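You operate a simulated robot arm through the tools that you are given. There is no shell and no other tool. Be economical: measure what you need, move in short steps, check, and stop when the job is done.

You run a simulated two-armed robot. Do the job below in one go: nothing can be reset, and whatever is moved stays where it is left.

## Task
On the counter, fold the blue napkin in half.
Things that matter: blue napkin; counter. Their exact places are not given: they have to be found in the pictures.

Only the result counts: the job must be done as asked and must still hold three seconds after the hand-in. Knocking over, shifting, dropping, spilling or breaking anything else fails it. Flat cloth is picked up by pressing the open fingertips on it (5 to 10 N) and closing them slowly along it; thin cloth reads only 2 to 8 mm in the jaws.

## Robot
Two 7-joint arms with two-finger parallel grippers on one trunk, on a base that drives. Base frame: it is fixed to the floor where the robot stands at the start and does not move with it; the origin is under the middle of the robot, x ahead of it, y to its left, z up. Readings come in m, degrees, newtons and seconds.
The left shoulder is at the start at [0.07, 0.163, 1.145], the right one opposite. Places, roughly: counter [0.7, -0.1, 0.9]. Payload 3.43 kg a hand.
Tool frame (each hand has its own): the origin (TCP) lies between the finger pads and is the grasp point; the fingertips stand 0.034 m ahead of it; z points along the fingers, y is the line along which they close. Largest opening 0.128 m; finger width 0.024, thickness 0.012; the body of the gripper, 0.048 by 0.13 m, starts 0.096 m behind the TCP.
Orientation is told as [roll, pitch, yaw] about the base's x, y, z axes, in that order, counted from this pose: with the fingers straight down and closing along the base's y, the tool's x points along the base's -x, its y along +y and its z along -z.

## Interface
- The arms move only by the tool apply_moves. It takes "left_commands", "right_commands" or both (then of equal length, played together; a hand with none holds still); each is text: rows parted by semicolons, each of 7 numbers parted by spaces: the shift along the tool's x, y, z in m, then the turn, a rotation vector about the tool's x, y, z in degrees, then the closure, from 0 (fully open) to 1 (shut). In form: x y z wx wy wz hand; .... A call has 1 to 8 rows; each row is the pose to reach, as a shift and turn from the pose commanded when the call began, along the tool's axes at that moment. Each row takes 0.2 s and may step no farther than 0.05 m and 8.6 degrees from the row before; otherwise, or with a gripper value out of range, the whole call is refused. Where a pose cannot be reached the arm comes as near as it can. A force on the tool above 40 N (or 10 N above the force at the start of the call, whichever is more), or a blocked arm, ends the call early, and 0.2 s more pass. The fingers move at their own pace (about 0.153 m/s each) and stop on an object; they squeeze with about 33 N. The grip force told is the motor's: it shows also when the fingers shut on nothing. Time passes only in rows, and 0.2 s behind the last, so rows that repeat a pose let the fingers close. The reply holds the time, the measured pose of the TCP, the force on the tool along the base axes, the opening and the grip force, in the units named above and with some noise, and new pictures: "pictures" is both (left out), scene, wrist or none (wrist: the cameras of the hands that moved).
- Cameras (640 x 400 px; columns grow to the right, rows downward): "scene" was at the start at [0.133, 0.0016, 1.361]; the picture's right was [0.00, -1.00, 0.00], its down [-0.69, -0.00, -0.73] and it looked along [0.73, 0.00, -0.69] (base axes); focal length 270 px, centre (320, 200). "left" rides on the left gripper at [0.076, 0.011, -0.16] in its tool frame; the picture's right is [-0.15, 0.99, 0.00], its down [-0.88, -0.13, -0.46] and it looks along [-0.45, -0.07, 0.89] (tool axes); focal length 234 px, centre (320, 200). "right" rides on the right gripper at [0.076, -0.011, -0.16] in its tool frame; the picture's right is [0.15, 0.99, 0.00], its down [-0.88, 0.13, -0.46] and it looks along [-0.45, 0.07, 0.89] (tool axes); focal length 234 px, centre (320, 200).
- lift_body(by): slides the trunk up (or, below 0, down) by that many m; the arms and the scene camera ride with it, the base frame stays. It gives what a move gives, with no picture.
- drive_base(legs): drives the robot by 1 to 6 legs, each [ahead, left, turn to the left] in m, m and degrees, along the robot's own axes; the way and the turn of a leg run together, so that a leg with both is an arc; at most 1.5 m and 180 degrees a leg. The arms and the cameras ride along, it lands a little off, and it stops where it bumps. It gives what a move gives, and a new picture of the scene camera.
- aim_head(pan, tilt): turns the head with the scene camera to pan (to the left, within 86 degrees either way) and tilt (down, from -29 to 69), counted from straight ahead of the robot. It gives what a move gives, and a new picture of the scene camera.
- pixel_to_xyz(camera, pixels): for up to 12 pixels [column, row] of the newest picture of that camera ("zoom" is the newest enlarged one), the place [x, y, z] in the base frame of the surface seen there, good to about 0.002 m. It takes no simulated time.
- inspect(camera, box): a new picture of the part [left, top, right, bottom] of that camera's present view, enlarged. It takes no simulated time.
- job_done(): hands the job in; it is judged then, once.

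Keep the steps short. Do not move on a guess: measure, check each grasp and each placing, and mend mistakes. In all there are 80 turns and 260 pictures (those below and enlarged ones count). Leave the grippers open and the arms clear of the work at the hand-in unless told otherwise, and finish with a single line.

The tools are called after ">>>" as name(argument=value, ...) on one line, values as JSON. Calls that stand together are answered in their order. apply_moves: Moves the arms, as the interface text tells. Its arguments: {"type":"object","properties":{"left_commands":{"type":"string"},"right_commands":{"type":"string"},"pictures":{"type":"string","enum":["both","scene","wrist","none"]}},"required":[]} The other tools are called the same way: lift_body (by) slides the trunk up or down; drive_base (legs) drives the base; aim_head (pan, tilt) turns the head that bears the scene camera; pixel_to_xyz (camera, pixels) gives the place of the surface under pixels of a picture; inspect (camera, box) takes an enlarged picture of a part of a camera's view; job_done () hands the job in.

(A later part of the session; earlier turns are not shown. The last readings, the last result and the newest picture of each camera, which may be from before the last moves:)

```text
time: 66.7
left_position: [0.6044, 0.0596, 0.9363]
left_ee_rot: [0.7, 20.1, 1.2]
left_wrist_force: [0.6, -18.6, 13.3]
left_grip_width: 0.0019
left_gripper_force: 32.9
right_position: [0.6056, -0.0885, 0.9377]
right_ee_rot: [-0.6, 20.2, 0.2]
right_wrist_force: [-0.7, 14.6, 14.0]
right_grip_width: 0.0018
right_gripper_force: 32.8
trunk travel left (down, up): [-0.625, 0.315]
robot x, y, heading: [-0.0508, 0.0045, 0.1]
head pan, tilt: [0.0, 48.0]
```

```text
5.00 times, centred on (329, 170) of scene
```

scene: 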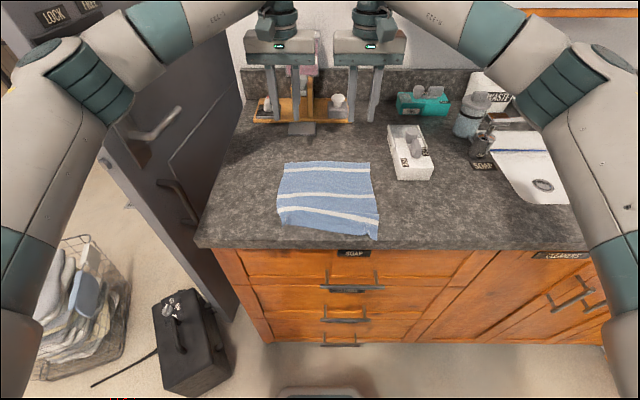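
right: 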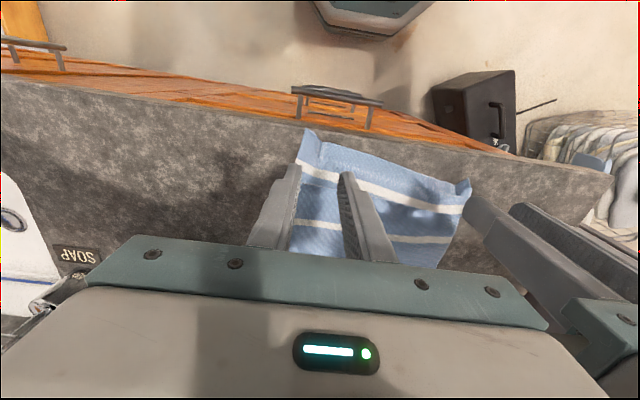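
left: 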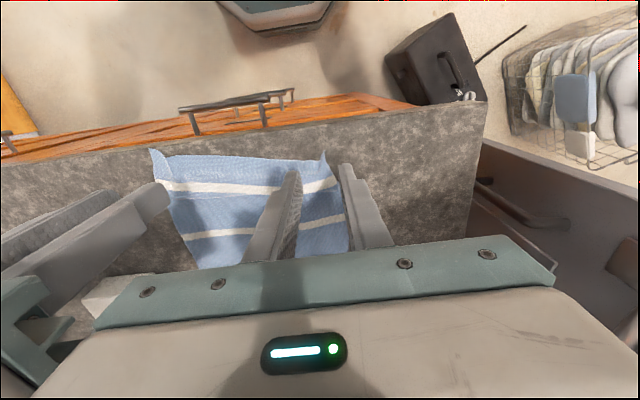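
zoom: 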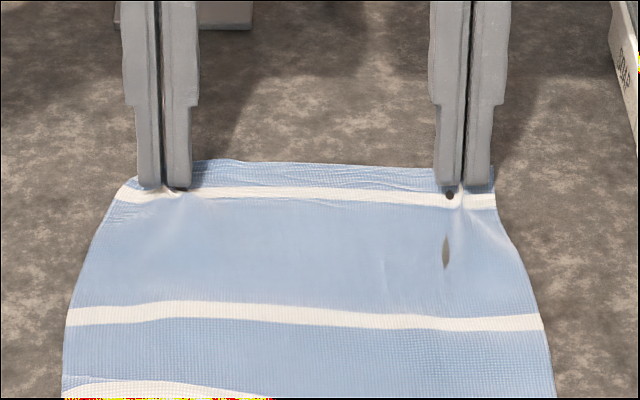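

Both corners are gripped at about 1.9 mm. I lift 12 mm and pull the far edge 45 mm away from me, so the slack bump straightens and the napkin leaves the counter's front edge.

>>> apply_moves(left_commands="0.0041 -0.002 -0.0113 0 0 0 1; -0.005 -0.002 -0.0145 0 0 0 1; -0.014 -0.002 -0.018 0 0 0 1; -0.022 -0.002 -0.021 0 0 0 1; -0.03 -0.002 -0.024 0 0 0 1; -0.0382 -0.002 -0.0267 0 0 0 1; -0.0382 -0.002 -0.0267 0 0 0 1", right_commands="0.0041 0.002 -0.0113 0 0 0 1; -0.005 0.002 -0.0145 0 0 0 1; -0.014 0.002 -0.018 0 0 0 1; -0.022 0.002 -0.021 0 0 0 1; -0.03 0.002 -0.024 0 0 0 1; -0.0382 0.002 -0.0267 0 0 0 1; -0.0382 0.002 -0.0267 0 0 0 1", pictures="scene")

>>> inspect(camera="scene", box=[255, 130, 399, 220])

```text
time: 68.3
left_position: [0.6521, 0.0597, 0.9479]
left_ee_rot: [0.7, 20.3, 1.3]
left_wrist_force: [-0.8, -9.4, 0.0]
left_grip_width: 0.0019
left_gripper_force: 33.0
right_position: [0.6525, -0.0861, 0.9481]
right_ee_rot: [-0.6, 20.3, 0.1]
right_wrist_force: [0.0, 8.6, -0.9]
right_grip_width: 0.0017
right_gripper_force: 32.4
trunk travel left (down, up): [-0.625, 0.315]
robot x, y, heading: [-0.0531, 0.0017, 0.5]
head pan, tilt: [0.0, 48.0]
```

scene: 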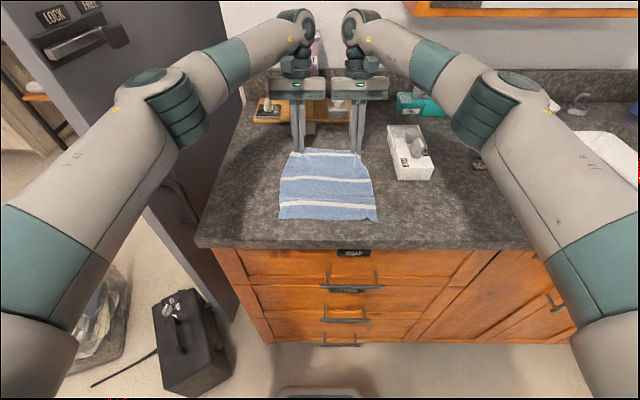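

```text
4.44 times, centred on (327, 175) of scene
```

zoom: 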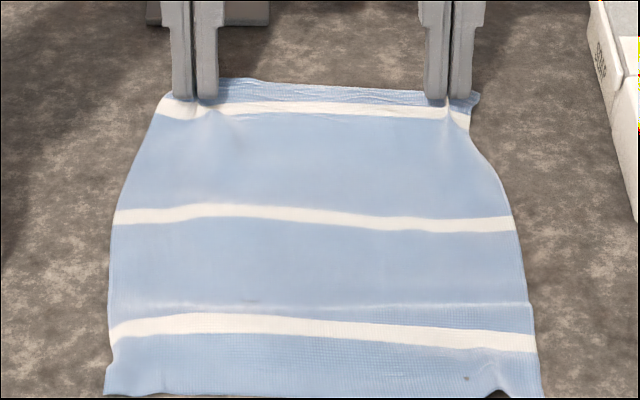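

The bump is gone. I measure the near edge and stripes to plan the fold.

>>> pixel_to_xyz(camera="scene", pixels=[[281, 218], [320, 219], [375, 222], [288, 179], [325, 179], [369, 181], [295, 150], [330, 150], [362, 152], [284, 205], [372, 208]])

```text
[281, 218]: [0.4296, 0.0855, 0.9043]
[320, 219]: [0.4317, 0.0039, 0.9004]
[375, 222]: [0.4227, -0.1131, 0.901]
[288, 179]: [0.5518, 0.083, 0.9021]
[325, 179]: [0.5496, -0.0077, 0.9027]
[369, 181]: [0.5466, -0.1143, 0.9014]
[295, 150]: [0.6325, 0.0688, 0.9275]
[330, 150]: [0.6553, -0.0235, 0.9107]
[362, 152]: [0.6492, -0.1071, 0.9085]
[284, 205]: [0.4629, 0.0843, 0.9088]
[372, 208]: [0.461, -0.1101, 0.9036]
```

The napkin is straight, with the near edge at x about 0.427, the middle stripe at 0.549, and the far edge at about 0.655. Now I swing the far edge up and toward me, rotating the hands as they go. First part: up to mid-height with the hands turned by 28 degrees.

>>> apply_moves(left_commands="0.0164 0 -0.0175 0 -7 0 1; 0.041 0 -0.0298 0 -14 0 1; 0.0702 0 -0.0349 0 -21 0 1; 0.1002 0 -0.0334 0 -28 0 1; 0.1002 0 -0.0334 0 -28 0 1", right_commands="0.0164 0 -0.0175 0 -7 0 1; 0.041 0 -0.0298 0 -14 0 1; 0.0702 0 -0.0349 0 -21 0 1; 0.1002 0 -0.0334 0 -28 0 1; 0.1002 0 -0.0334 0 -28 0 1", pictures="none")

>>> drive_base(legs=[[-0.09, 0, 0]])

>>> inspect(camera="scene", box=[255, 100, 399, 190])

```text
time: 69.5
left_position: [0.5712, 0.056, 1.0122]
left_ee_rot: [0.7, -7.7, 1.0]
left_wrist_force: [0.5, -7.1, -1.0]
left_grip_width: 0.0018
left_gripper_force: 33.0
right_position: [0.5729, -0.0877, 1.0125]
right_ee_rot: [-0.7, -7.6, 0.2]
right_wrist_force: [-0.3, 5.3, 0.0]
right_grip_width: 0.0015
right_gripper_force: 33.3
trunk travel left (down, up): [-0.625, 0.315]
robot x, y, heading: [-0.0501, 0.0009, 0.6]
head pan, tilt: [0.0, 48.0]
```

```text
time: 70.6
left_position: [0.4797, 0.0558, 1.0132]
left_ee_rot: [0.6, -7.6, 1.0]
left_wrist_force: [-0.5, -5.7, 0.4]
left_grip_width: 0.0018
left_gripper_force: 33.1
right_position: [0.4821, -0.0871, 1.0142]
right_ee_rot: [-0.7, -7.6, 0.4]
right_wrist_force: [-0.4, 5.3, -0.9]
right_grip_width: 0.0015
right_gripper_force: 33.7
trunk travel left (down, up): [-0.625, 0.315]
robot x, y, heading: [-0.1431, -0.005, 0.5]
head pan, tilt: [0.0, 48.0]
```

scene: 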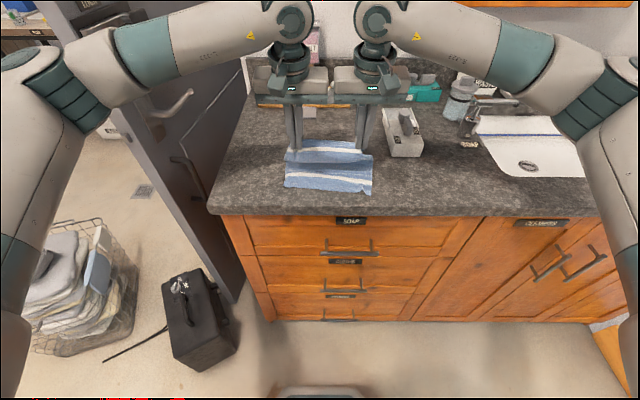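

```text
4.44 times, centred on (327, 145) of scene
```

zoom: 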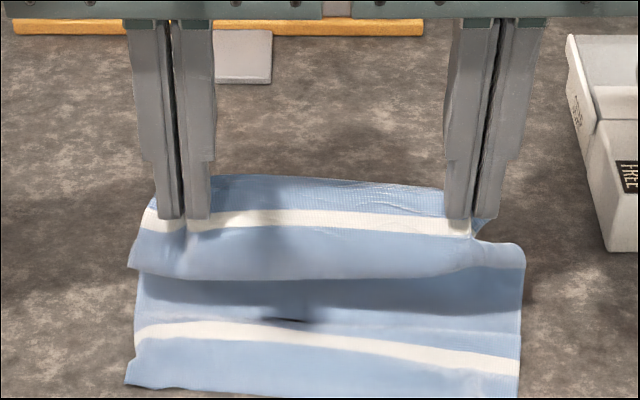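

The loop forms well, with the far edge held above it. I continue toward the near edge, lowering while rotating the hands another 50 degrees.

>>> apply_moves(left_commands="0.0133 0 0.0041 0 -7.4 0 1; 0.0263 0 0.0122 0 -15.4 0 1; 0.0403 0 0.0229 0 -23.4 0 1; 0.0532 0 0.0362 0 -31.4 0 1; 0.0639 0 0.0502 0 -39.4 0 1; 0.0719 0 0.0638 0 -47.4 0 1; 0.0719 0 0.0638 0 -47.4 0 1", right_commands="0.0133 0 0.0041 0 -7.4 0 1; 0.0263 0 0.0122 0 -15.4 0 1; 0.0403 0 0.0229 0 -23.4 0 1; 0.0532 0 0.0362 0 -31.4 0 1; 0.0639 0 0.0502 0 -39.4 0 1; 0.0719 0 0.0638 0 -47.4 0 1; 0.0719 0 0.0638 0 -47.4 0 1", pictures="both")

>>> inspect(camera="scene", box=[255, 110, 399, 200])

```text
time: 72.2
left_position: [0.4169, 0.0555, 0.9419]
left_ee_rot: [1.2, -55.2, 0.2]
left_wrist_force: [-0.2, -6.2, 0.0]
left_grip_width: 0.0019
left_gripper_force: 33.2
right_position: [0.4173, -0.0886, 0.9411]
right_ee_rot: [-1.1, -55.1, 1.3]
right_wrist_force: [0.6, 6.8, -0.2]
right_grip_width: 0.0015
right_gripper_force: 33.0
trunk travel left (down, up): [-0.625, 0.315]
robot x, y, heading: [-0.1373, 0.0021, 0.5]
head pan, tilt: [0.0, 48.0]
```

scene: 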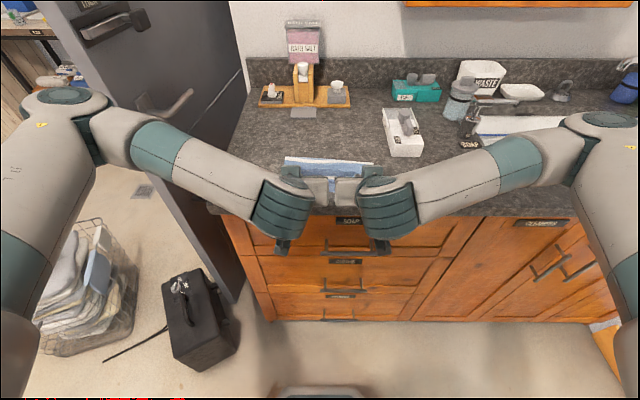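
right: 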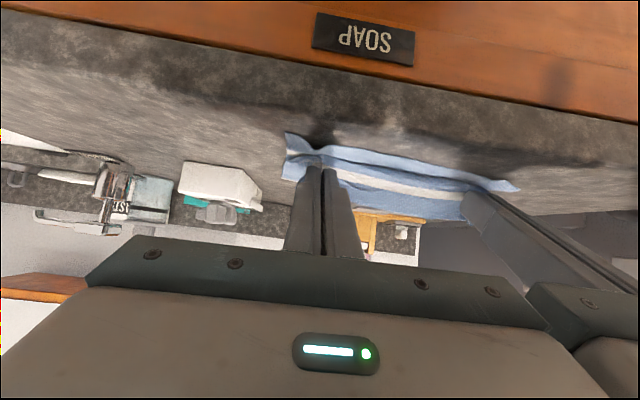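
left: 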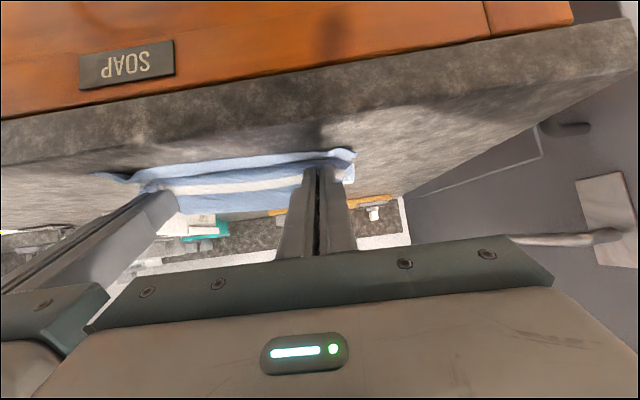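

```text
4.44 times, centred on (327, 155) of scene
```

zoom: 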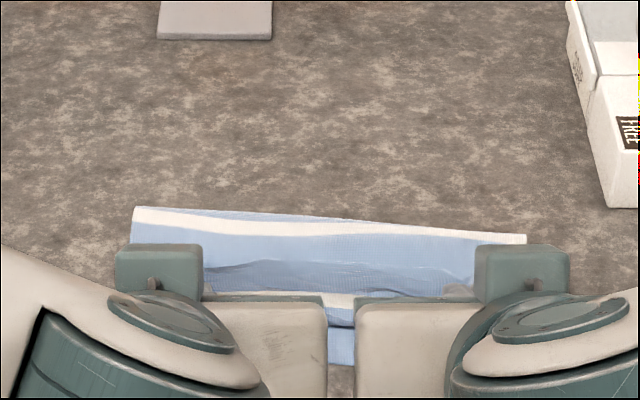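

The rotation worked: the hands are tilted 55 degrees and the fold runs along the middle stripe. I look closer and measure the near edge and fold.

>>> inspect(camera="left", box=[80, 110, 400, 310])

>>> inspect(camera="right", box=[260, 110, 540, 285])

>>> pixel_to_xyz(camera="left", pixels=[[120, 177], [200, 163], [270, 157], [345, 150], [230, 180], [200, 190]])

>>> pixel_to_xyz(camera="scene", pixels=[[286, 158], [325, 160], [372, 164]])

```text
2.00 times, centred on (240, 210) of left
```

zoom: 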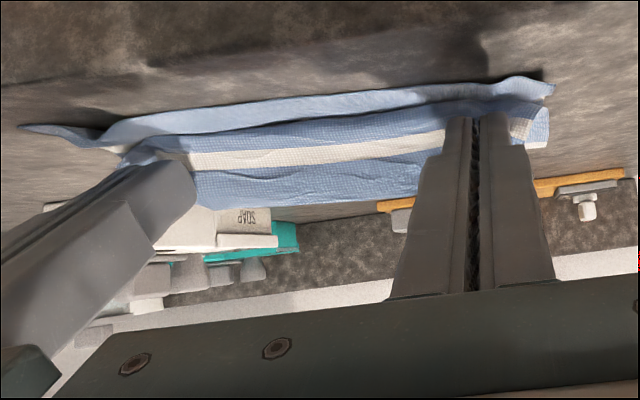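

```text
2.29 times, centred on (400, 198) of right
```

zoom: 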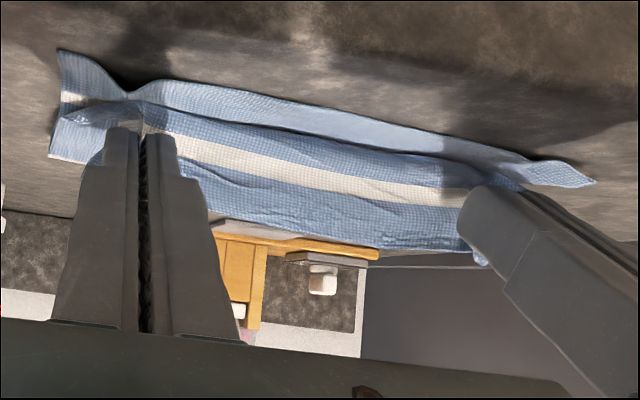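

```text
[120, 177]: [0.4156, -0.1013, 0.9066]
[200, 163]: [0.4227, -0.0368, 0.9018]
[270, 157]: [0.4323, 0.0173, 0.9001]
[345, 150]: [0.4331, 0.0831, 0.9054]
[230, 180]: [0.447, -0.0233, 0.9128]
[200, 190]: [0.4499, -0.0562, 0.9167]
```

```text
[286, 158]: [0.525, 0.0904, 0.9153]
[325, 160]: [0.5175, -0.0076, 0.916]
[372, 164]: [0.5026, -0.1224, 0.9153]
```

The near edge lies at x 0.416 to 0.433. The held edge is still above a loop, with extra cloth in it. I pull the held edge further toward me and lower, so the loop draws out, and check.

>>> apply_moves(left_commands="0.0084 0 -0.0078 0 -2 0 1; 0.0168 0 -0.0157 0 -4 0 1; 0.0252 0.002 -0.0235 0 -5 0 1; 0.0336 0.003 -0.0314 0 -5 0 1; 0.0336 0.003 -0.0314 0 -5 0 1", right_commands="0.0084 0 -0.0078 0 -2 0 1; 0.0168 0 -0.0157 0 -4 0 1; 0.0252 0 -0.0235 0 -5 0 1; 0.0336 0 -0.0314 0 -5 0 1; 0.0336 0 -0.0314 0 -5 0 1", pictures="none")

>>> inspect(camera="left", box=[80, 110, 400, 310])

>>> inspect(camera="scene", box=[255, 130, 399, 220])

```text
time: 73.4
left_position: [0.3718, 0.0582, 0.9311]
left_ee_rot: [1.6, -60.1, -0.1]
left_wrist_force: [0.0, -1.2, -0.4]
left_grip_width: 0.0017
left_gripper_force: 32.6
right_position: [0.3847, -0.0815, 0.9279]
right_ee_rot: [-1.3, -60.3, 1.2]
right_wrist_force: [2.2, -0.8, 16.8]
right_grip_width: 0.0015
right_gripper_force: 33.2
right hand out of reach, approached as far as the arm can: row 3, 4, 5
trunk travel left (down, up): [-0.625, 0.315]
robot x, y, heading: [-0.1401, -0.0025, 0.3]
head pan, tilt: [0.0, 48.0]
```

```text
2.00 times, centred on (240, 210) of left
```

zoom: 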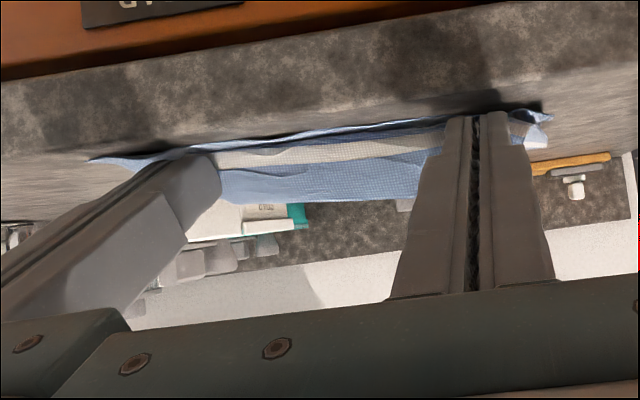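

```text
4.44 times, centred on (327, 175) of scene
```

zoom: 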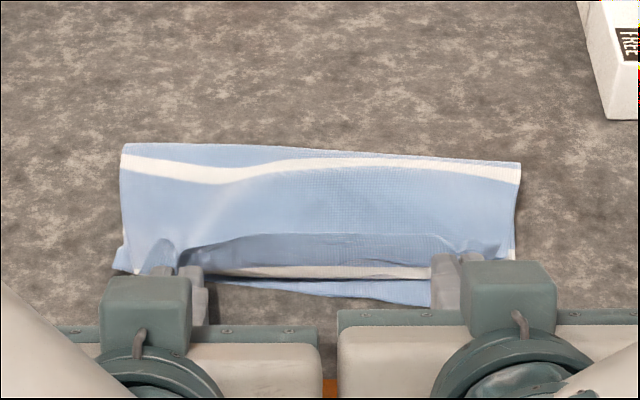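

The edge still curls because the hands can't turn further here, and the right hand is at its near reach limit. With the napkin close to the counter's front edge, I can turn the fingers to horizontal and beyond if I stand further back. I move the held edge up and forward, then drive back 0.1 m.

>>> apply_moves(left_commands="-0.0212 0 0.0146 0 0 0 1; -0.0423 0 0.0293 0 0 0 1; -0.0635 0 0.0439 0 0 0 1; -0.0846 0 0.0585 0 0 0 1; -0.0846 0 0.0585 0 0 0 1", right_commands="-0.0202 -0.002 0.0115 0 0 0 1; -0.0404 -0.004 0.0229 0 0 0 1; -0.0605 -0.004 0.0344 0 0 0 1; -0.0807 -0.004 0.0458 0 0 0 1; -0.0807 -0.004 0.0458 0 0 0 1", pictures="none")

>>> drive_base(legs=[[-0.1, 0, 0]])

>>> inspect(camera="left", box=[80, 80, 400, 280])

```text
time: 74.6
left_position: [0.4647, 0.0585, 0.9748]
left_ee_rot: [1.4, -60.2, -0.1]
left_wrist_force: [0.4, -5.7, -0.2]
left_grip_width: 0.0018
left_gripper_force: 33.3
right_position: [0.4659, -0.0843, 0.9733]
right_ee_rot: [-1.2, -60.0, 1.5]
right_wrist_force: [-0.3, 5.0, 0.3]
right_grip_width: 0.0017
right_gripper_force: 33.6
trunk travel left (down, up): [-0.625, 0.315]
robot x, y, heading: [-0.1442, -0.0003, 0.2]
head pan, tilt: [0.0, 48.0]
```

```text
time: 75.7
left_position: [0.365, 0.058, 0.9746]
left_ee_rot: [1.5, -60.2, -0.1]
left_wrist_force: [0.3, -5.0, 0.1]
left_grip_width: 0.0016
left_gripper_force: 33.2
right_position: [0.3649, -0.0852, 0.9728]
right_ee_rot: [-1.4, -60.0, 1.5]
right_wrist_force: [-0.1, 5.0, -1.1]
right_grip_width: 0.0018
right_gripper_force: 32.8
trunk travel left (down, up): [-0.625, 0.315]
robot x, y, heading: [-0.2383, -0.0038, 0.6]
head pan, tilt: [0.0, 48.0]
```

scene: 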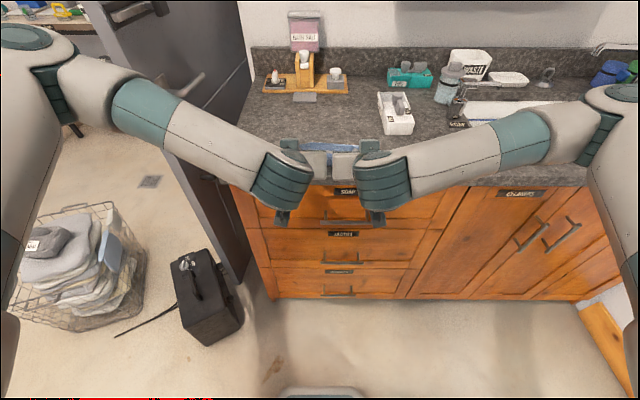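

```text
2.00 times, centred on (240, 180) of left
```

zoom: 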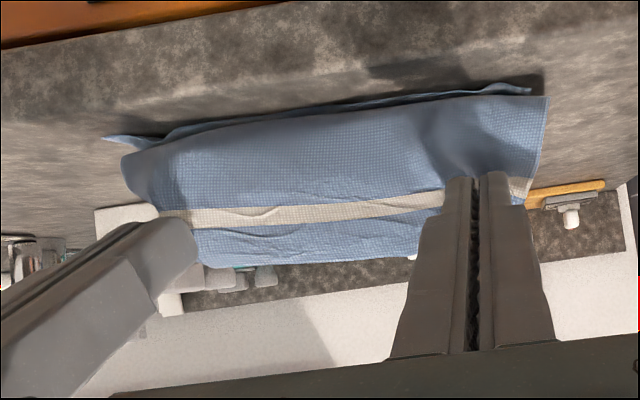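

I measure the near edge, the counter's front edge, and the held edge in this view.

>>> pixel_to_xyz(camera="zoom", pixels=[[180, 130], [350, 104], [500, 88], [200, 60], [200, 40], [200, 25], [400, 30], [400, 5], [300, 180], [300, 250]])

>>> inspect(camera="scene", box=[270, 125, 382, 195])

```text
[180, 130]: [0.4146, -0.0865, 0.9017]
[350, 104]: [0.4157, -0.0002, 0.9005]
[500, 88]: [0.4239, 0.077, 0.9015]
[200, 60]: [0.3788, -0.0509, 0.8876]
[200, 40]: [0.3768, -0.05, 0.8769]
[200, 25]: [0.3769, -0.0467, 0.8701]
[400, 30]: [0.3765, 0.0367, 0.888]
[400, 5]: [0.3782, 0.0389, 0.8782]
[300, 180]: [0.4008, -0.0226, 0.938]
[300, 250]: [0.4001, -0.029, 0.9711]
```

```text
5.71 times, centred on (326, 160) of scene
```

zoom: 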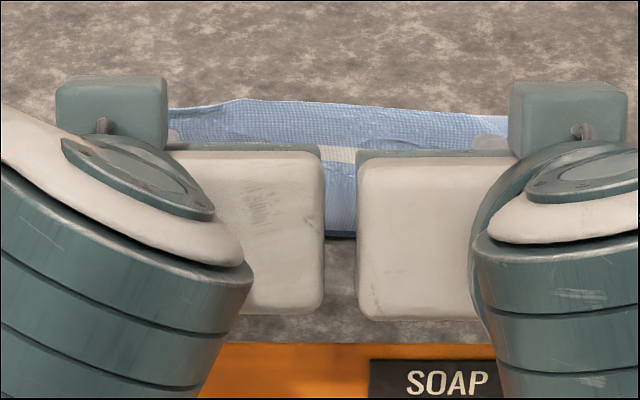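

The counter's front edge is at x 0.378 and the near napkin edge at about 0.418. There is room to turn the fingers to horizontal with the hands in front of the counter. I rotate another 30 degrees while lowering so the fingers end up horizontal about 8 mm above the cloth.

>>> apply_moves(left_commands="0.0044 0 0.0083 0 -7.5 0 1; 0.0106 0 0.0177 0 -15 0 1; 0.0185 0 0.028 0 -22.5 0 1; 0.0264 0 0.0383 0 -30 0 1; 0.0328 0 0.0432 0 -30 0 1; 0.0355 0 0.0449 0 -30 0 1; 0.0355 0 0.0449 0 -30 0 1", right_commands="0.0044 0 0.0083 0 -7.5 0 1; 0.0106 0 0.0177 0 -15 0 1; 0.0185 0 0.028 0 -22.5 0 1; 0.0264 0 0.0383 0 -30 0 1; 0.0328 0 0.0432 0 -30 0 1; 0.0355 0 0.0449 0 -30 0 1; 0.0355 0 0.0449 0 -30 0 1", pictures="both")

>>> inspect(camera="scene", box=[270, 110, 382, 180])

```text
time: 76.2
left_position: [0.371, 0.0672, 0.963]
left_ee_rot: [2.0, -70.6, -0.2]
left_wrist_force: [-1.4, 8.3, 1.9]
left_grip_width: 0.0016
left_gripper_force: 33.1
right_position: [0.3695, -0.0666, 0.968]
right_ee_rot: [5.9, -70.1, -4.9]
right_wrist_force: [0.8, -7.1, -1.1]
right_grip_width: 0.0015
right_gripper_force: 33.0
trunk travel left (down, up): [-0.625, 0.315]
robot x, y, heading: [-0.241, -0.0029, 0.5]
head pan, tilt: [0.0, 48.0]
stopped in row 2 (left hand): the force on the tool passed its limit (the readings are from after the stop); the commanded pose is now the measured one
```

scene: 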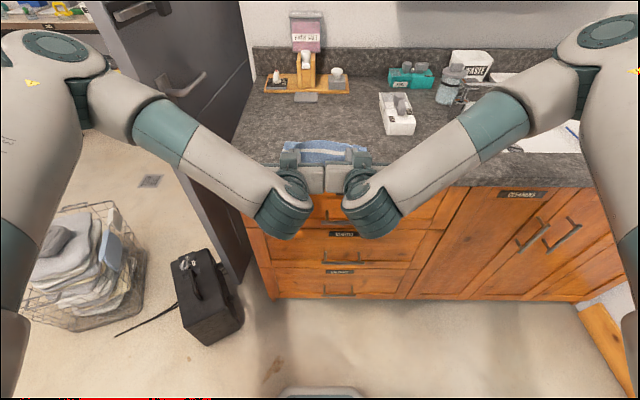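
right: 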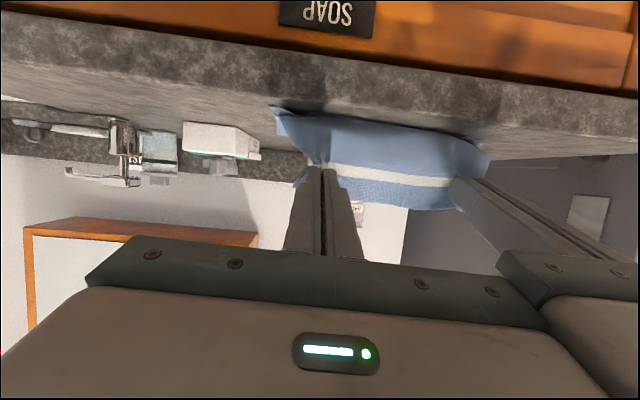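
left: 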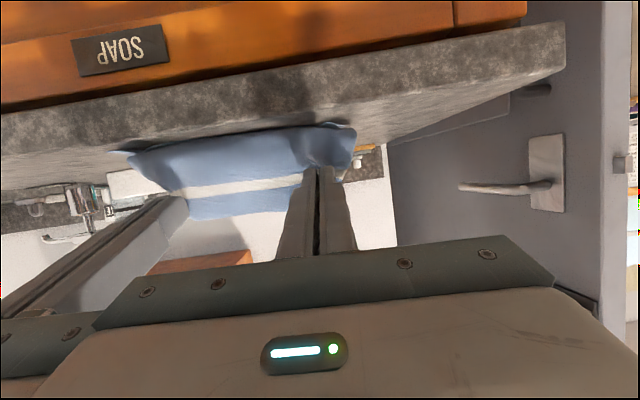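

```text
5.71 times, centred on (326, 145) of scene
```

zoom: 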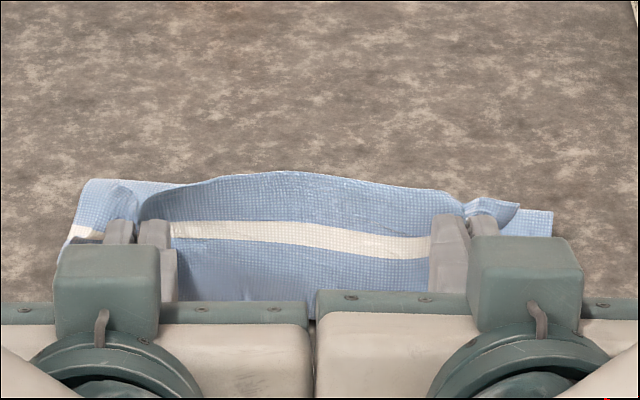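

The right wrist hit its joint limit near 70 degrees and the hands touched. The grips are intact. I spread the hands back to 0.144 m apart, settle at 65 degrees tilt, and lower until the tips are just above the cloth.

>>> apply_moves(left_commands="0 -0.003 0 0 2.5 0 1; 0 -0.007 0 0 5 0 1; 0.012 -0.007 0.005 0 5 0 1; 0.022 -0.007 0.010 0 5 0 1; 0.0301 -0.007 0.0138 0 5 0 1; 0.0301 -0.007 0.0138 0 5 0 1", right_commands="0 -0.009 0 0.65 2.5 -1 1; 0 -0.0174 0 1.29 5 -2.1 1; 0.012 -0.0174 0.006 1.29 5 -2.1 1; 0.024 -0.0174 0.012 1.29 5 -2.1 1; 0.0343 -0.0174 0.0169 1.29 5 -2.1 1; 0.0343 -0.0174 0.0169 1.29 5 -2.1 1", pictures="wrist")

>>> inspect(camera="scene", box=[270, 110, 382, 180])

```text
time: 77.7
left_position: [0.3769, 0.0558, 0.9289]
left_ee_rot: [1.9, -65.6, -0.1]
left_wrist_force: [0.2, -3.1, 0.2]
left_grip_width: 0.0018
left_gripper_force: 32.6
right_position: [0.3742, -0.0854, 0.9289]
right_ee_rot: [-0.7, -65.2, 0.8]
right_wrist_force: [0.9, 1.2, -0.3]
right_grip_width: 0.0017
right_gripper_force: 33.3
trunk travel left (down, up): [-0.625, 0.315]
robot x, y, heading: [-0.2376, -0.001, 0.5]
head pan, tilt: [0.0, 48.0]
```

right: 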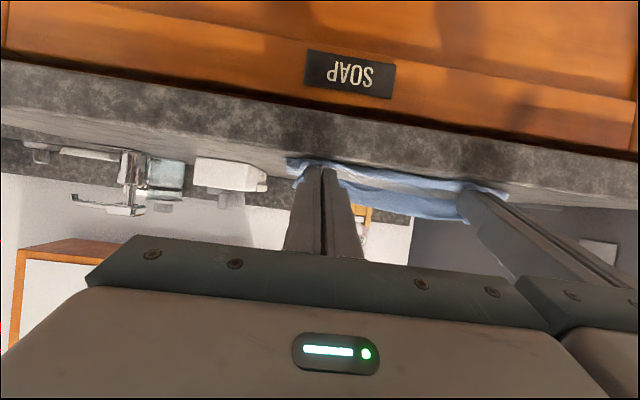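
left: 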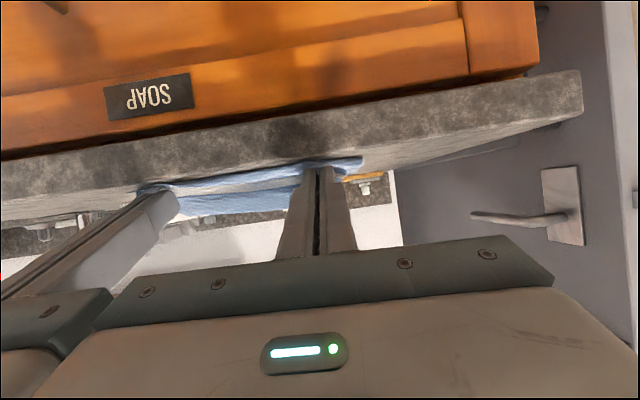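

```text
5.71 times, centred on (326, 145) of scene
```

zoom: 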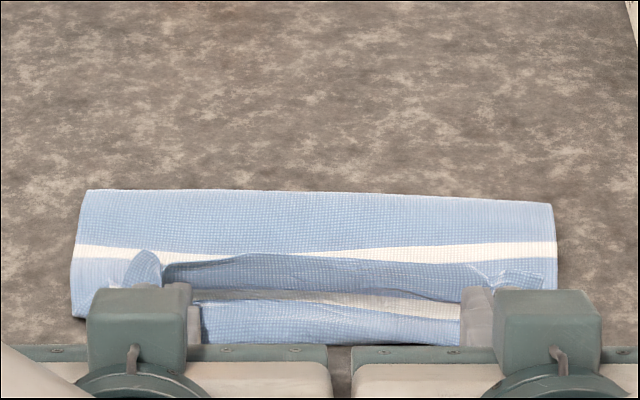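

>>> pixel_to_xyz(camera="zoom", pixels=[[88, 192], [320, 192], [552, 205], [80, 245], [330, 253], [552, 243], [260, 258], [260, 300], [330, 320], [260, 338], [75, 312], [140, 255]])

>>> inspect(camera="left", box=[120, 140, 400, 240])

```text
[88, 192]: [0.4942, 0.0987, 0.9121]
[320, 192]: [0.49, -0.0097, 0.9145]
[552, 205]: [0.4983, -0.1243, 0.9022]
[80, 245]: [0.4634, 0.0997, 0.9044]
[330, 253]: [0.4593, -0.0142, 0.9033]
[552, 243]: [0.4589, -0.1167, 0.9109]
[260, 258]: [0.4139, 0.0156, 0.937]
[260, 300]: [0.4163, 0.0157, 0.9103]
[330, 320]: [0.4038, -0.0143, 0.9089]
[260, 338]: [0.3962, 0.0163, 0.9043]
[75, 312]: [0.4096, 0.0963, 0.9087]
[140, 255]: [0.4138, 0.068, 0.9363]
```

```text
2.29 times, centred on (260, 190) of left
```

zoom: 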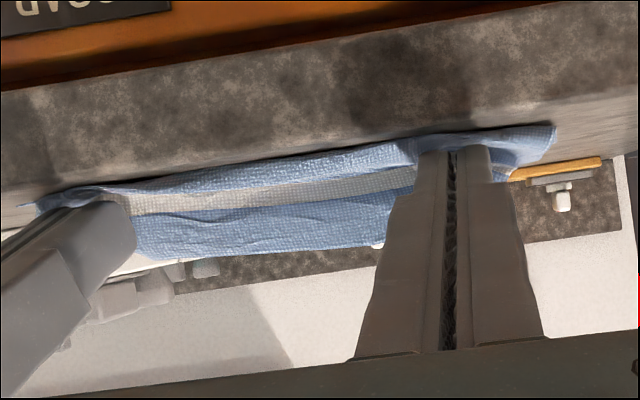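

The fold has crept 3 cm too far toward me and the edge stands curled. A better release: reopen the fold by carrying the edge up and away again, then let the sheet fall from a nearly straight leaning position with the jaws in line with it. First I carry the edge up and away to about x 0.60.

>>> apply_moves(left_commands="-0.0443 0 0.0105 0 0 0 1; -0.0857 0 0.0334 0 0 0 1; -0.1203 0 0.0659 0 0 0 1; -0.1377 0 0.1041 0 0 0 1; -0.1406 0 0.1391 0 0 0 1; -0.1365 0 0.1541 0 0 0 1; -0.1365 0 0.1541 0 0 0 1", right_commands="-0.0443 0 0.0105 0 0 0 1; -0.0857 0 0.0334 0 0 0 1; -0.1203 0 0.0659 0 0 0 1; -0.1377 0 0.1041 0 0 0 1; -0.1406 0 0.1391 0 0 0 1; -0.1365 0 0.1541 0 0 0 1; -0.1365 0 0.1541 0 0 0 1", pictures="both")

>>> inspect(camera="right", box=[240, 60, 560, 260])

```text
time: 79.2
left_position: [0.5726, 0.0612, 0.991]
left_ee_rot: [2.0, -65.4, -0.1]
left_wrist_force: [0.0, -6.2, -0.9]
left_grip_width: 0.0018
left_gripper_force: 32.8
right_position: [0.5725, -0.0842, 0.9887]
right_ee_rot: [-0.5, -65.2, 0.9]
right_wrist_force: [0.3, 7.9, 0.1]
right_grip_width: 0.0016
right_gripper_force: 33.1
trunk travel left (down, up): [-0.625, 0.315]
robot x, y, heading: [-0.243, -0.0016, 0.4]
head pan, tilt: [0.0, 48.0]
```

scene: 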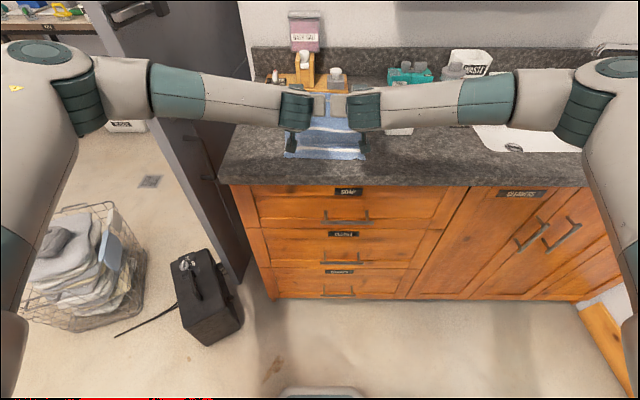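
right: 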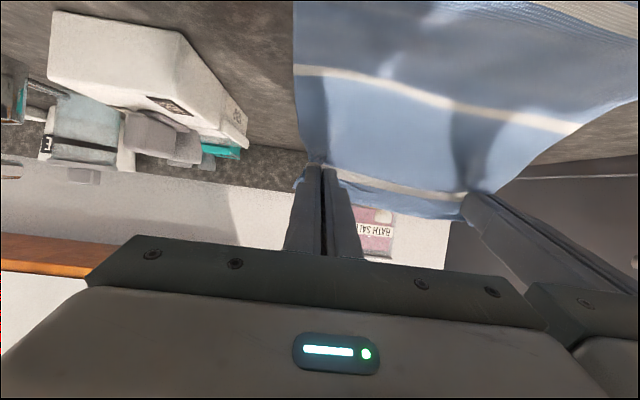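
left: 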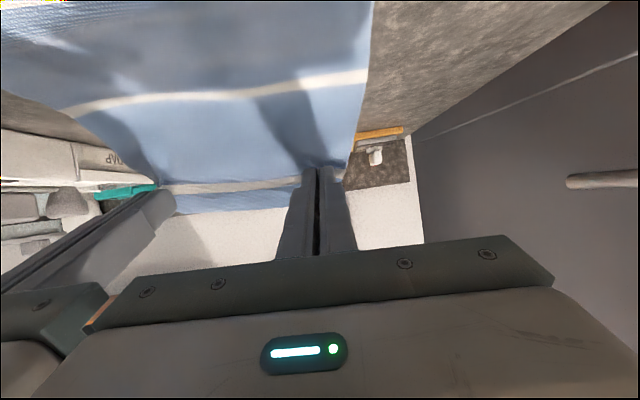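

```text
2.00 times, centred on (400, 160) of right
```

zoom: 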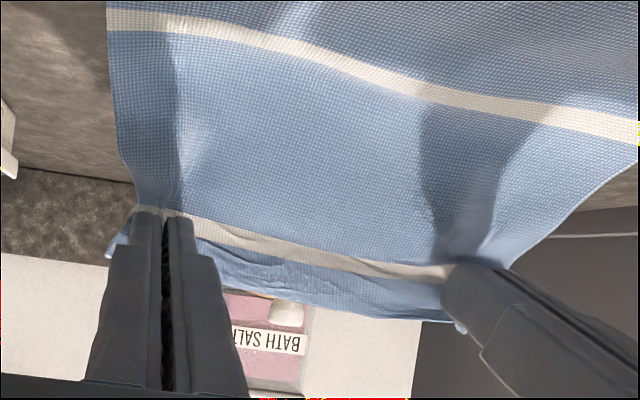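

The sheet hangs straight from the jaws, with the gripped strip standing upright above. I measure where the middle stripe and near edge lie now.

>>> pixel_to_xyz(camera="zoom", pixels=[[130, 22], [300, 45], [500, 100], [300, 140], [300, 245], [300, 280]])

>>> pixel_to_xyz(camera="scene", pixels=[[286, 156], [325, 158], [364, 159], [288, 151], [325, 150], [362, 152]])

>>> inspect(camera="scene", box=[270, 90, 382, 170])

```text
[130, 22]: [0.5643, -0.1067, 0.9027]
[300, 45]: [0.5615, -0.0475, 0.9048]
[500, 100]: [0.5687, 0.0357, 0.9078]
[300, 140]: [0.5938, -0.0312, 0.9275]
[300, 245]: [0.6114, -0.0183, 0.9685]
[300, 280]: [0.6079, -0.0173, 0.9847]
```

```text
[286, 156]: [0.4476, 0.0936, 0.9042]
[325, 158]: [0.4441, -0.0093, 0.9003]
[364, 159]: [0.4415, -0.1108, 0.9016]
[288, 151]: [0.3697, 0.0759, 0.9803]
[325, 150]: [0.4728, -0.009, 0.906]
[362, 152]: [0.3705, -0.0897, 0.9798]
```

```text
5.00 times, centred on (326, 130) of scene
```

zoom: 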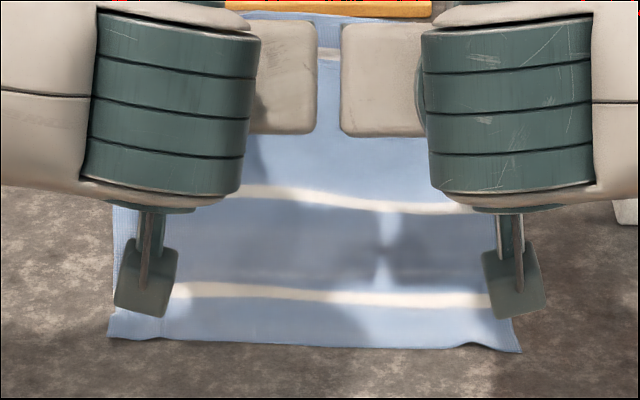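

The near edge is at x 0.444 and the middle stripe lies flat at 0.563, exactly half way. I swing the sheet over so it leans about 45 degrees toward me, then open, so it drapes over the fingers. I'll then lower and slide out from beneath.

>>> apply_moves(left_commands="-0.0044 0 -0.0263 0 0 0 1; 0.0002 0 -0.0484 0 0 0 1; 0.0112 0 -0.0675 0 0 0 1; 0.0295 0 -0.0832 0 0 0 1; 0.0524 0 -0.0948 0 0 0 1; 0.0705 0 -0.1052 0 0 0 0.7; 0.0705 0 -0.1052 0 0 0 0.7", right_commands="-0.0044 0 -0.0263 0 0 0 1; 0.0002 0 -0.0484 0 0 0 1; 0.0112 0 -0.0675 0 0 0 1; 0.0295 0 -0.0832 0 0 0 1; 0.0524 0 -0.0948 0 0 0 1; 0.0705 0 -0.1052 0 0 0 0.7; 0.0705 0 -0.1052 0 0 0 0.7", pictures="both")

>>> inspect(camera="left", box=[80, 60, 400, 260])

>>> inspect(camera="scene", box=[270, 100, 382, 180])

```text
time: 80.8
left_position: [0.4473, 0.0583, 0.9692]
left_ee_rot: [2.1, -65.5, -0.1]
left_wrist_force: [1.0, -0.5, 0.2]
left_grip_width: 0.0385
left_gripper_force: 0.0
right_position: [0.446, -0.0839, 0.9687]
right_ee_rot: [-0.6, -65.3, 0.7]
right_wrist_force: [0.8, 0.1, -0.9]
right_grip_width: 0.0384
right_gripper_force: 0.1
trunk travel left (down, up): [-0.625, 0.315]
robot x, y, heading: [-0.2436, -0.0025, 0.2]
head pan, tilt: [0.0, 48.0]
```

scene: 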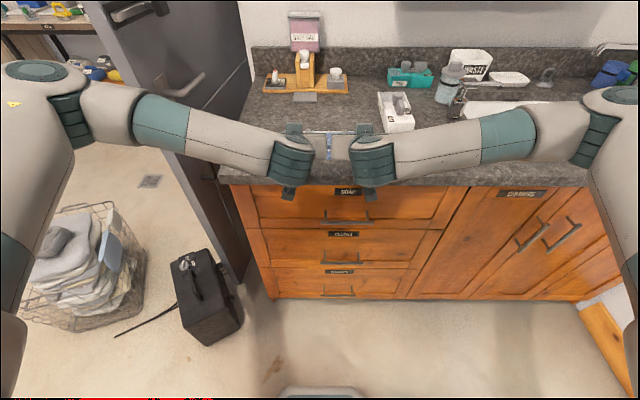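
right: 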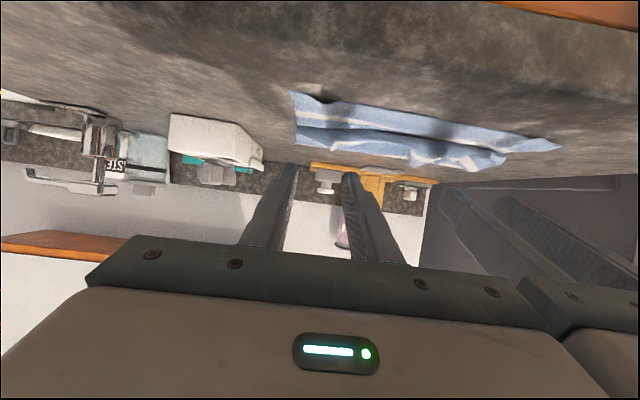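
left: 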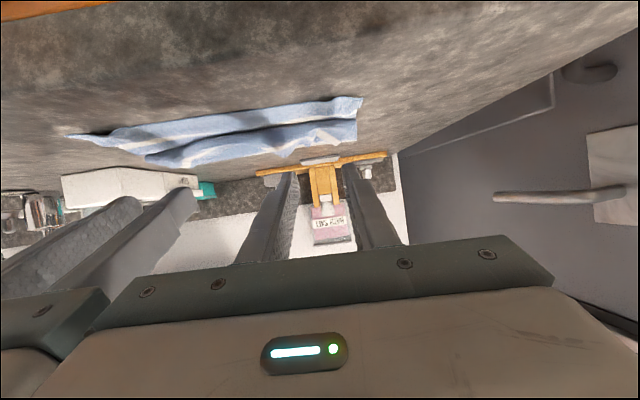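

```text
2.00 times, centred on (240, 160) of left
```

zoom: 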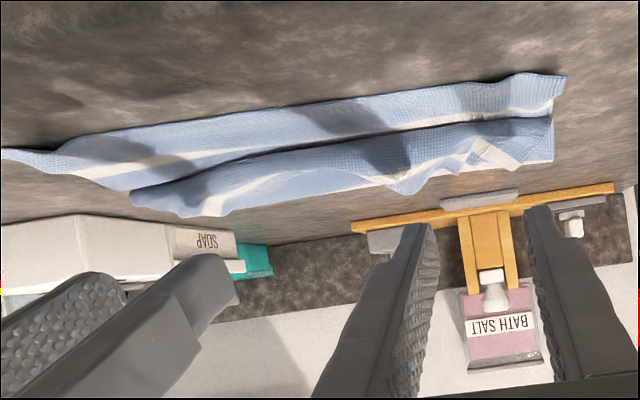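

```text
5.00 times, centred on (326, 140) of scene
```

zoom: 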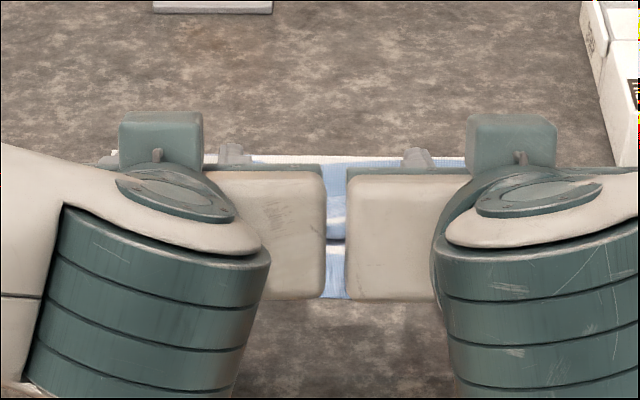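

The sheet has fallen. I drive back 0.15 m to clear the hands and look.

>>> drive_base(legs=[[-0.15, 0, 0]])

>>> aim_head(pan=0, tilt=40)

>>> inspect(camera="scene", box=[270, 120, 382, 190])

>>> inspect(camera="left", box=[80, 60, 400, 260])

```text
time: 82.2
left_position: [0.2957, 0.0555, 0.9688]
left_ee_rot: [1.9, -65.5, -0.2]
left_wrist_force: [-0.1, -0.2, -0.3]
left_grip_width: 0.0384
left_gripper_force: 0.3
right_position: [0.2939, -0.0851, 0.9679]
right_ee_rot: [-0.6, -65.3, 0.8]
right_wrist_force: [-0.7, 0.3, 0.0]
right_grip_width: 0.0383
right_gripper_force: 0.2
trunk travel left (down, up): [-0.625, 0.315]
robot x, y, heading: [-0.3932, -0.0027, 0.4]
head pan, tilt: [0.0, 48.0]
```

scene: 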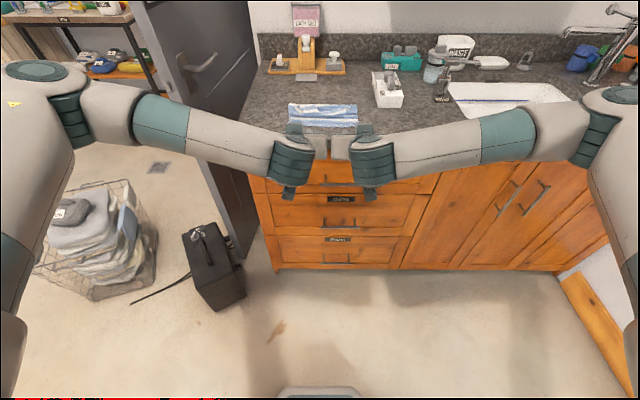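

```text
time: 82.9
left_position: [0.2965, 0.0572, 0.9696]
left_ee_rot: [2.1, -65.5, -0.1]
left_wrist_force: [0.8, -0.1, -0.4]
left_grip_width: 0.0382
left_gripper_force: 0.0
right_position: [0.2963, -0.0854, 0.9679]
right_ee_rot: [-0.6, -65.2, 0.8]
right_wrist_force: [0.1, 0.1, -0.8]
right_grip_width: 0.0385
right_gripper_force: 0.1
trunk travel left (down, up): [-0.625, 0.315]
robot x, y, heading: [-0.3893, -0.0046, 0.6]
head pan, tilt: [0.0, 40.0]
```

scene: 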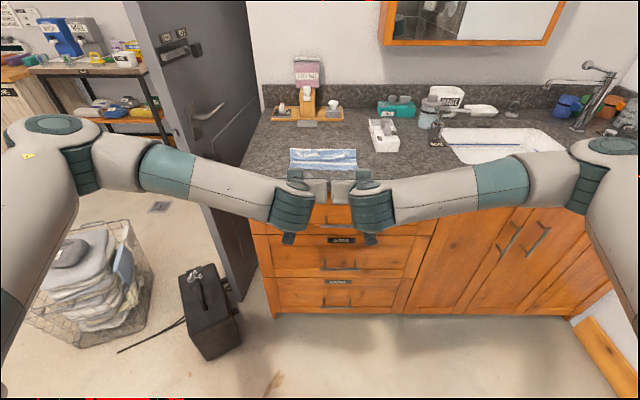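

```text
5.71 times, centred on (326, 155) of scene
```

zoom: 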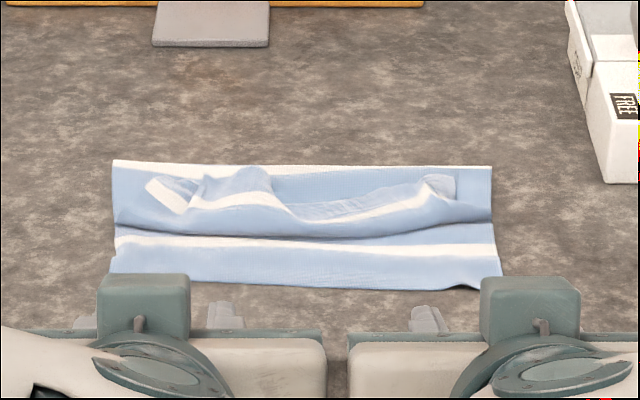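

```text
2.00 times, centred on (240, 160) of left
```

zoom: 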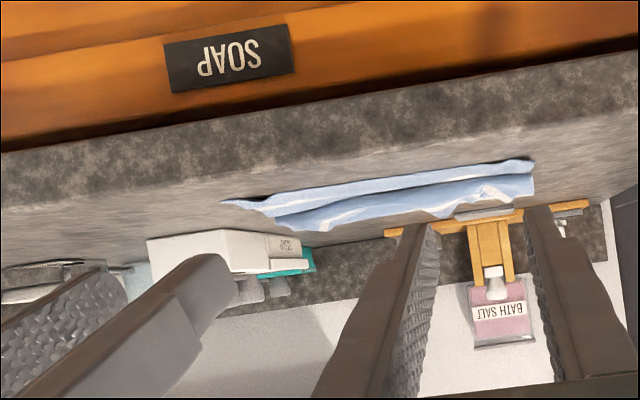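

The fold now lies exactly along the middle stripe. Only the last part of the upper layer is rolled back, as a loose standing lip. I measure the lip, turn the hands vertical again and raised, and drive ahead so I can sweep it toward me from the far side.

>>> pixel_to_xyz(camera="zoom", pixels=[[400, 190]])

>>> pixel_to_xyz(camera="scene", pixels=[[290, 149], [323, 149], [355, 150], [290, 160], [325, 162], [355, 160], [290, 168], [325, 170], [356, 170], [300, 153], [314, 151], [347, 152]])

>>> apply_moves(left_commands="-0.0136 0 -0.0063 0 8.1 0 0.6; -0.0272 0 -0.0126 0 16.2 0 0.6; -0.0408 0 -0.0188 0 24.3 0 0.6; -0.0545 0 -0.0251 0 32.4 0 0.6; -0.0681 0 -0.0314 0 40.5 0 0.6; -0.0818 0 -0.0376 0 48.6 0 0.6; -0.0954 0 -0.0439 0 56.7 0 0.6; -0.109 0 -0.0502 0 65 0 0.6", right_commands="-0.0136 0 -0.0063 0 8.1 0 0.6; -0.0272 0 -0.0126 0 16.2 0 0.6; -0.0408 0 -0.0188 0 24.3 0 0.6; -0.0545 0 -0.0251 0 32.4 0 0.6; -0.0681 0 -0.0314 0 40.5 0 0.6; -0.0818 0 -0.0376 0 48.6 0 0.6; -0.0954 0 -0.0439 0 56.7 0 0.6; -0.109 0 -0.0502 0 65 0 0.6", pictures="none")

>>> drive_base(legs=[[0.27, 0, 0]])

>>> inspect(camera="scene", box=[255, 170, 399, 260])

```text
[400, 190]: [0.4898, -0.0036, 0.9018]
```

```text
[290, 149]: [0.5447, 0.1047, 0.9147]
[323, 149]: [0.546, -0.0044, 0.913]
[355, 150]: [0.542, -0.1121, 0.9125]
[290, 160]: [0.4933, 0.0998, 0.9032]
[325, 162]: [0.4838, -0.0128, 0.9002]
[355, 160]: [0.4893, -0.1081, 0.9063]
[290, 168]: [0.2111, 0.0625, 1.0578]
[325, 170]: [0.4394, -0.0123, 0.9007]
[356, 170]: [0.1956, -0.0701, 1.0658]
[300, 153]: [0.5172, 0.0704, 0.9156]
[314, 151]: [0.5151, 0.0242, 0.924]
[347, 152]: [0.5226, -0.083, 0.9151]
```

```text
time: 84.7
left_position: [0.2978, 0.0547, 1.0886]
left_ee_rot: [0.8, -0.4, 1.8]
left_wrist_force: [-0.2, 0.0, -0.3]
left_grip_width: 0.0511
left_gripper_force: 0.1
right_position: [0.296, -0.0866, 1.0865]
right_ee_rot: [-0.2, 0.0, 0.1]
right_wrist_force: [-0.4, 0.0, -0.5]
right_grip_width: 0.0513
right_gripper_force: 0.1
trunk travel left (down, up): [-0.625, 0.315]
robot x, y, heading: [-0.3925, -0.0055, 0.3]
head pan, tilt: [0.0, 40.0]
```

```text
time: 86.6
left_position: [0.5671, 0.0545, 1.0891]
left_ee_rot: [0.8, -0.6, 1.6]
left_wrist_force: [-0.4, -0.4, 0.0]
left_grip_width: 0.051
left_gripper_force: 0.1
right_position: [0.5666, -0.084, 1.0876]
right_ee_rot: [-0.3, -0.1, -0.1]
right_wrist_force: [-0.3, -0.2, 0.5]
right_grip_width: 0.0513
right_gripper_force: 0.0
trunk travel left (down, up): [-0.625, 0.315]
robot x, y, heading: [-0.1195, -0.0047, 0.3]
head pan, tilt: [0.0, 40.0]
```

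scene: 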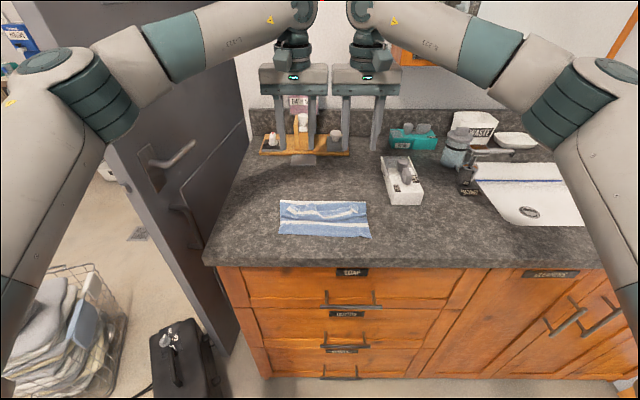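

```text
4.44 times, centred on (327, 215) of scene
```

zoom: 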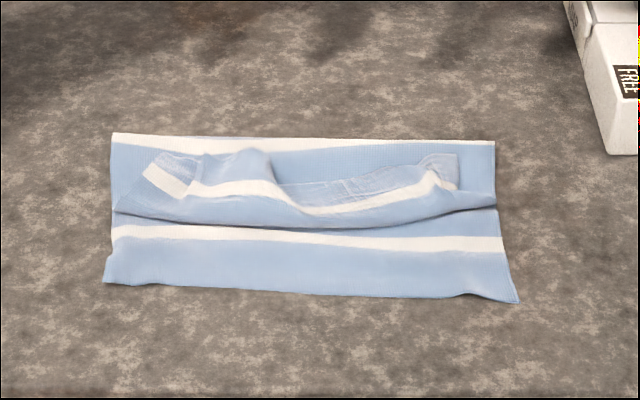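

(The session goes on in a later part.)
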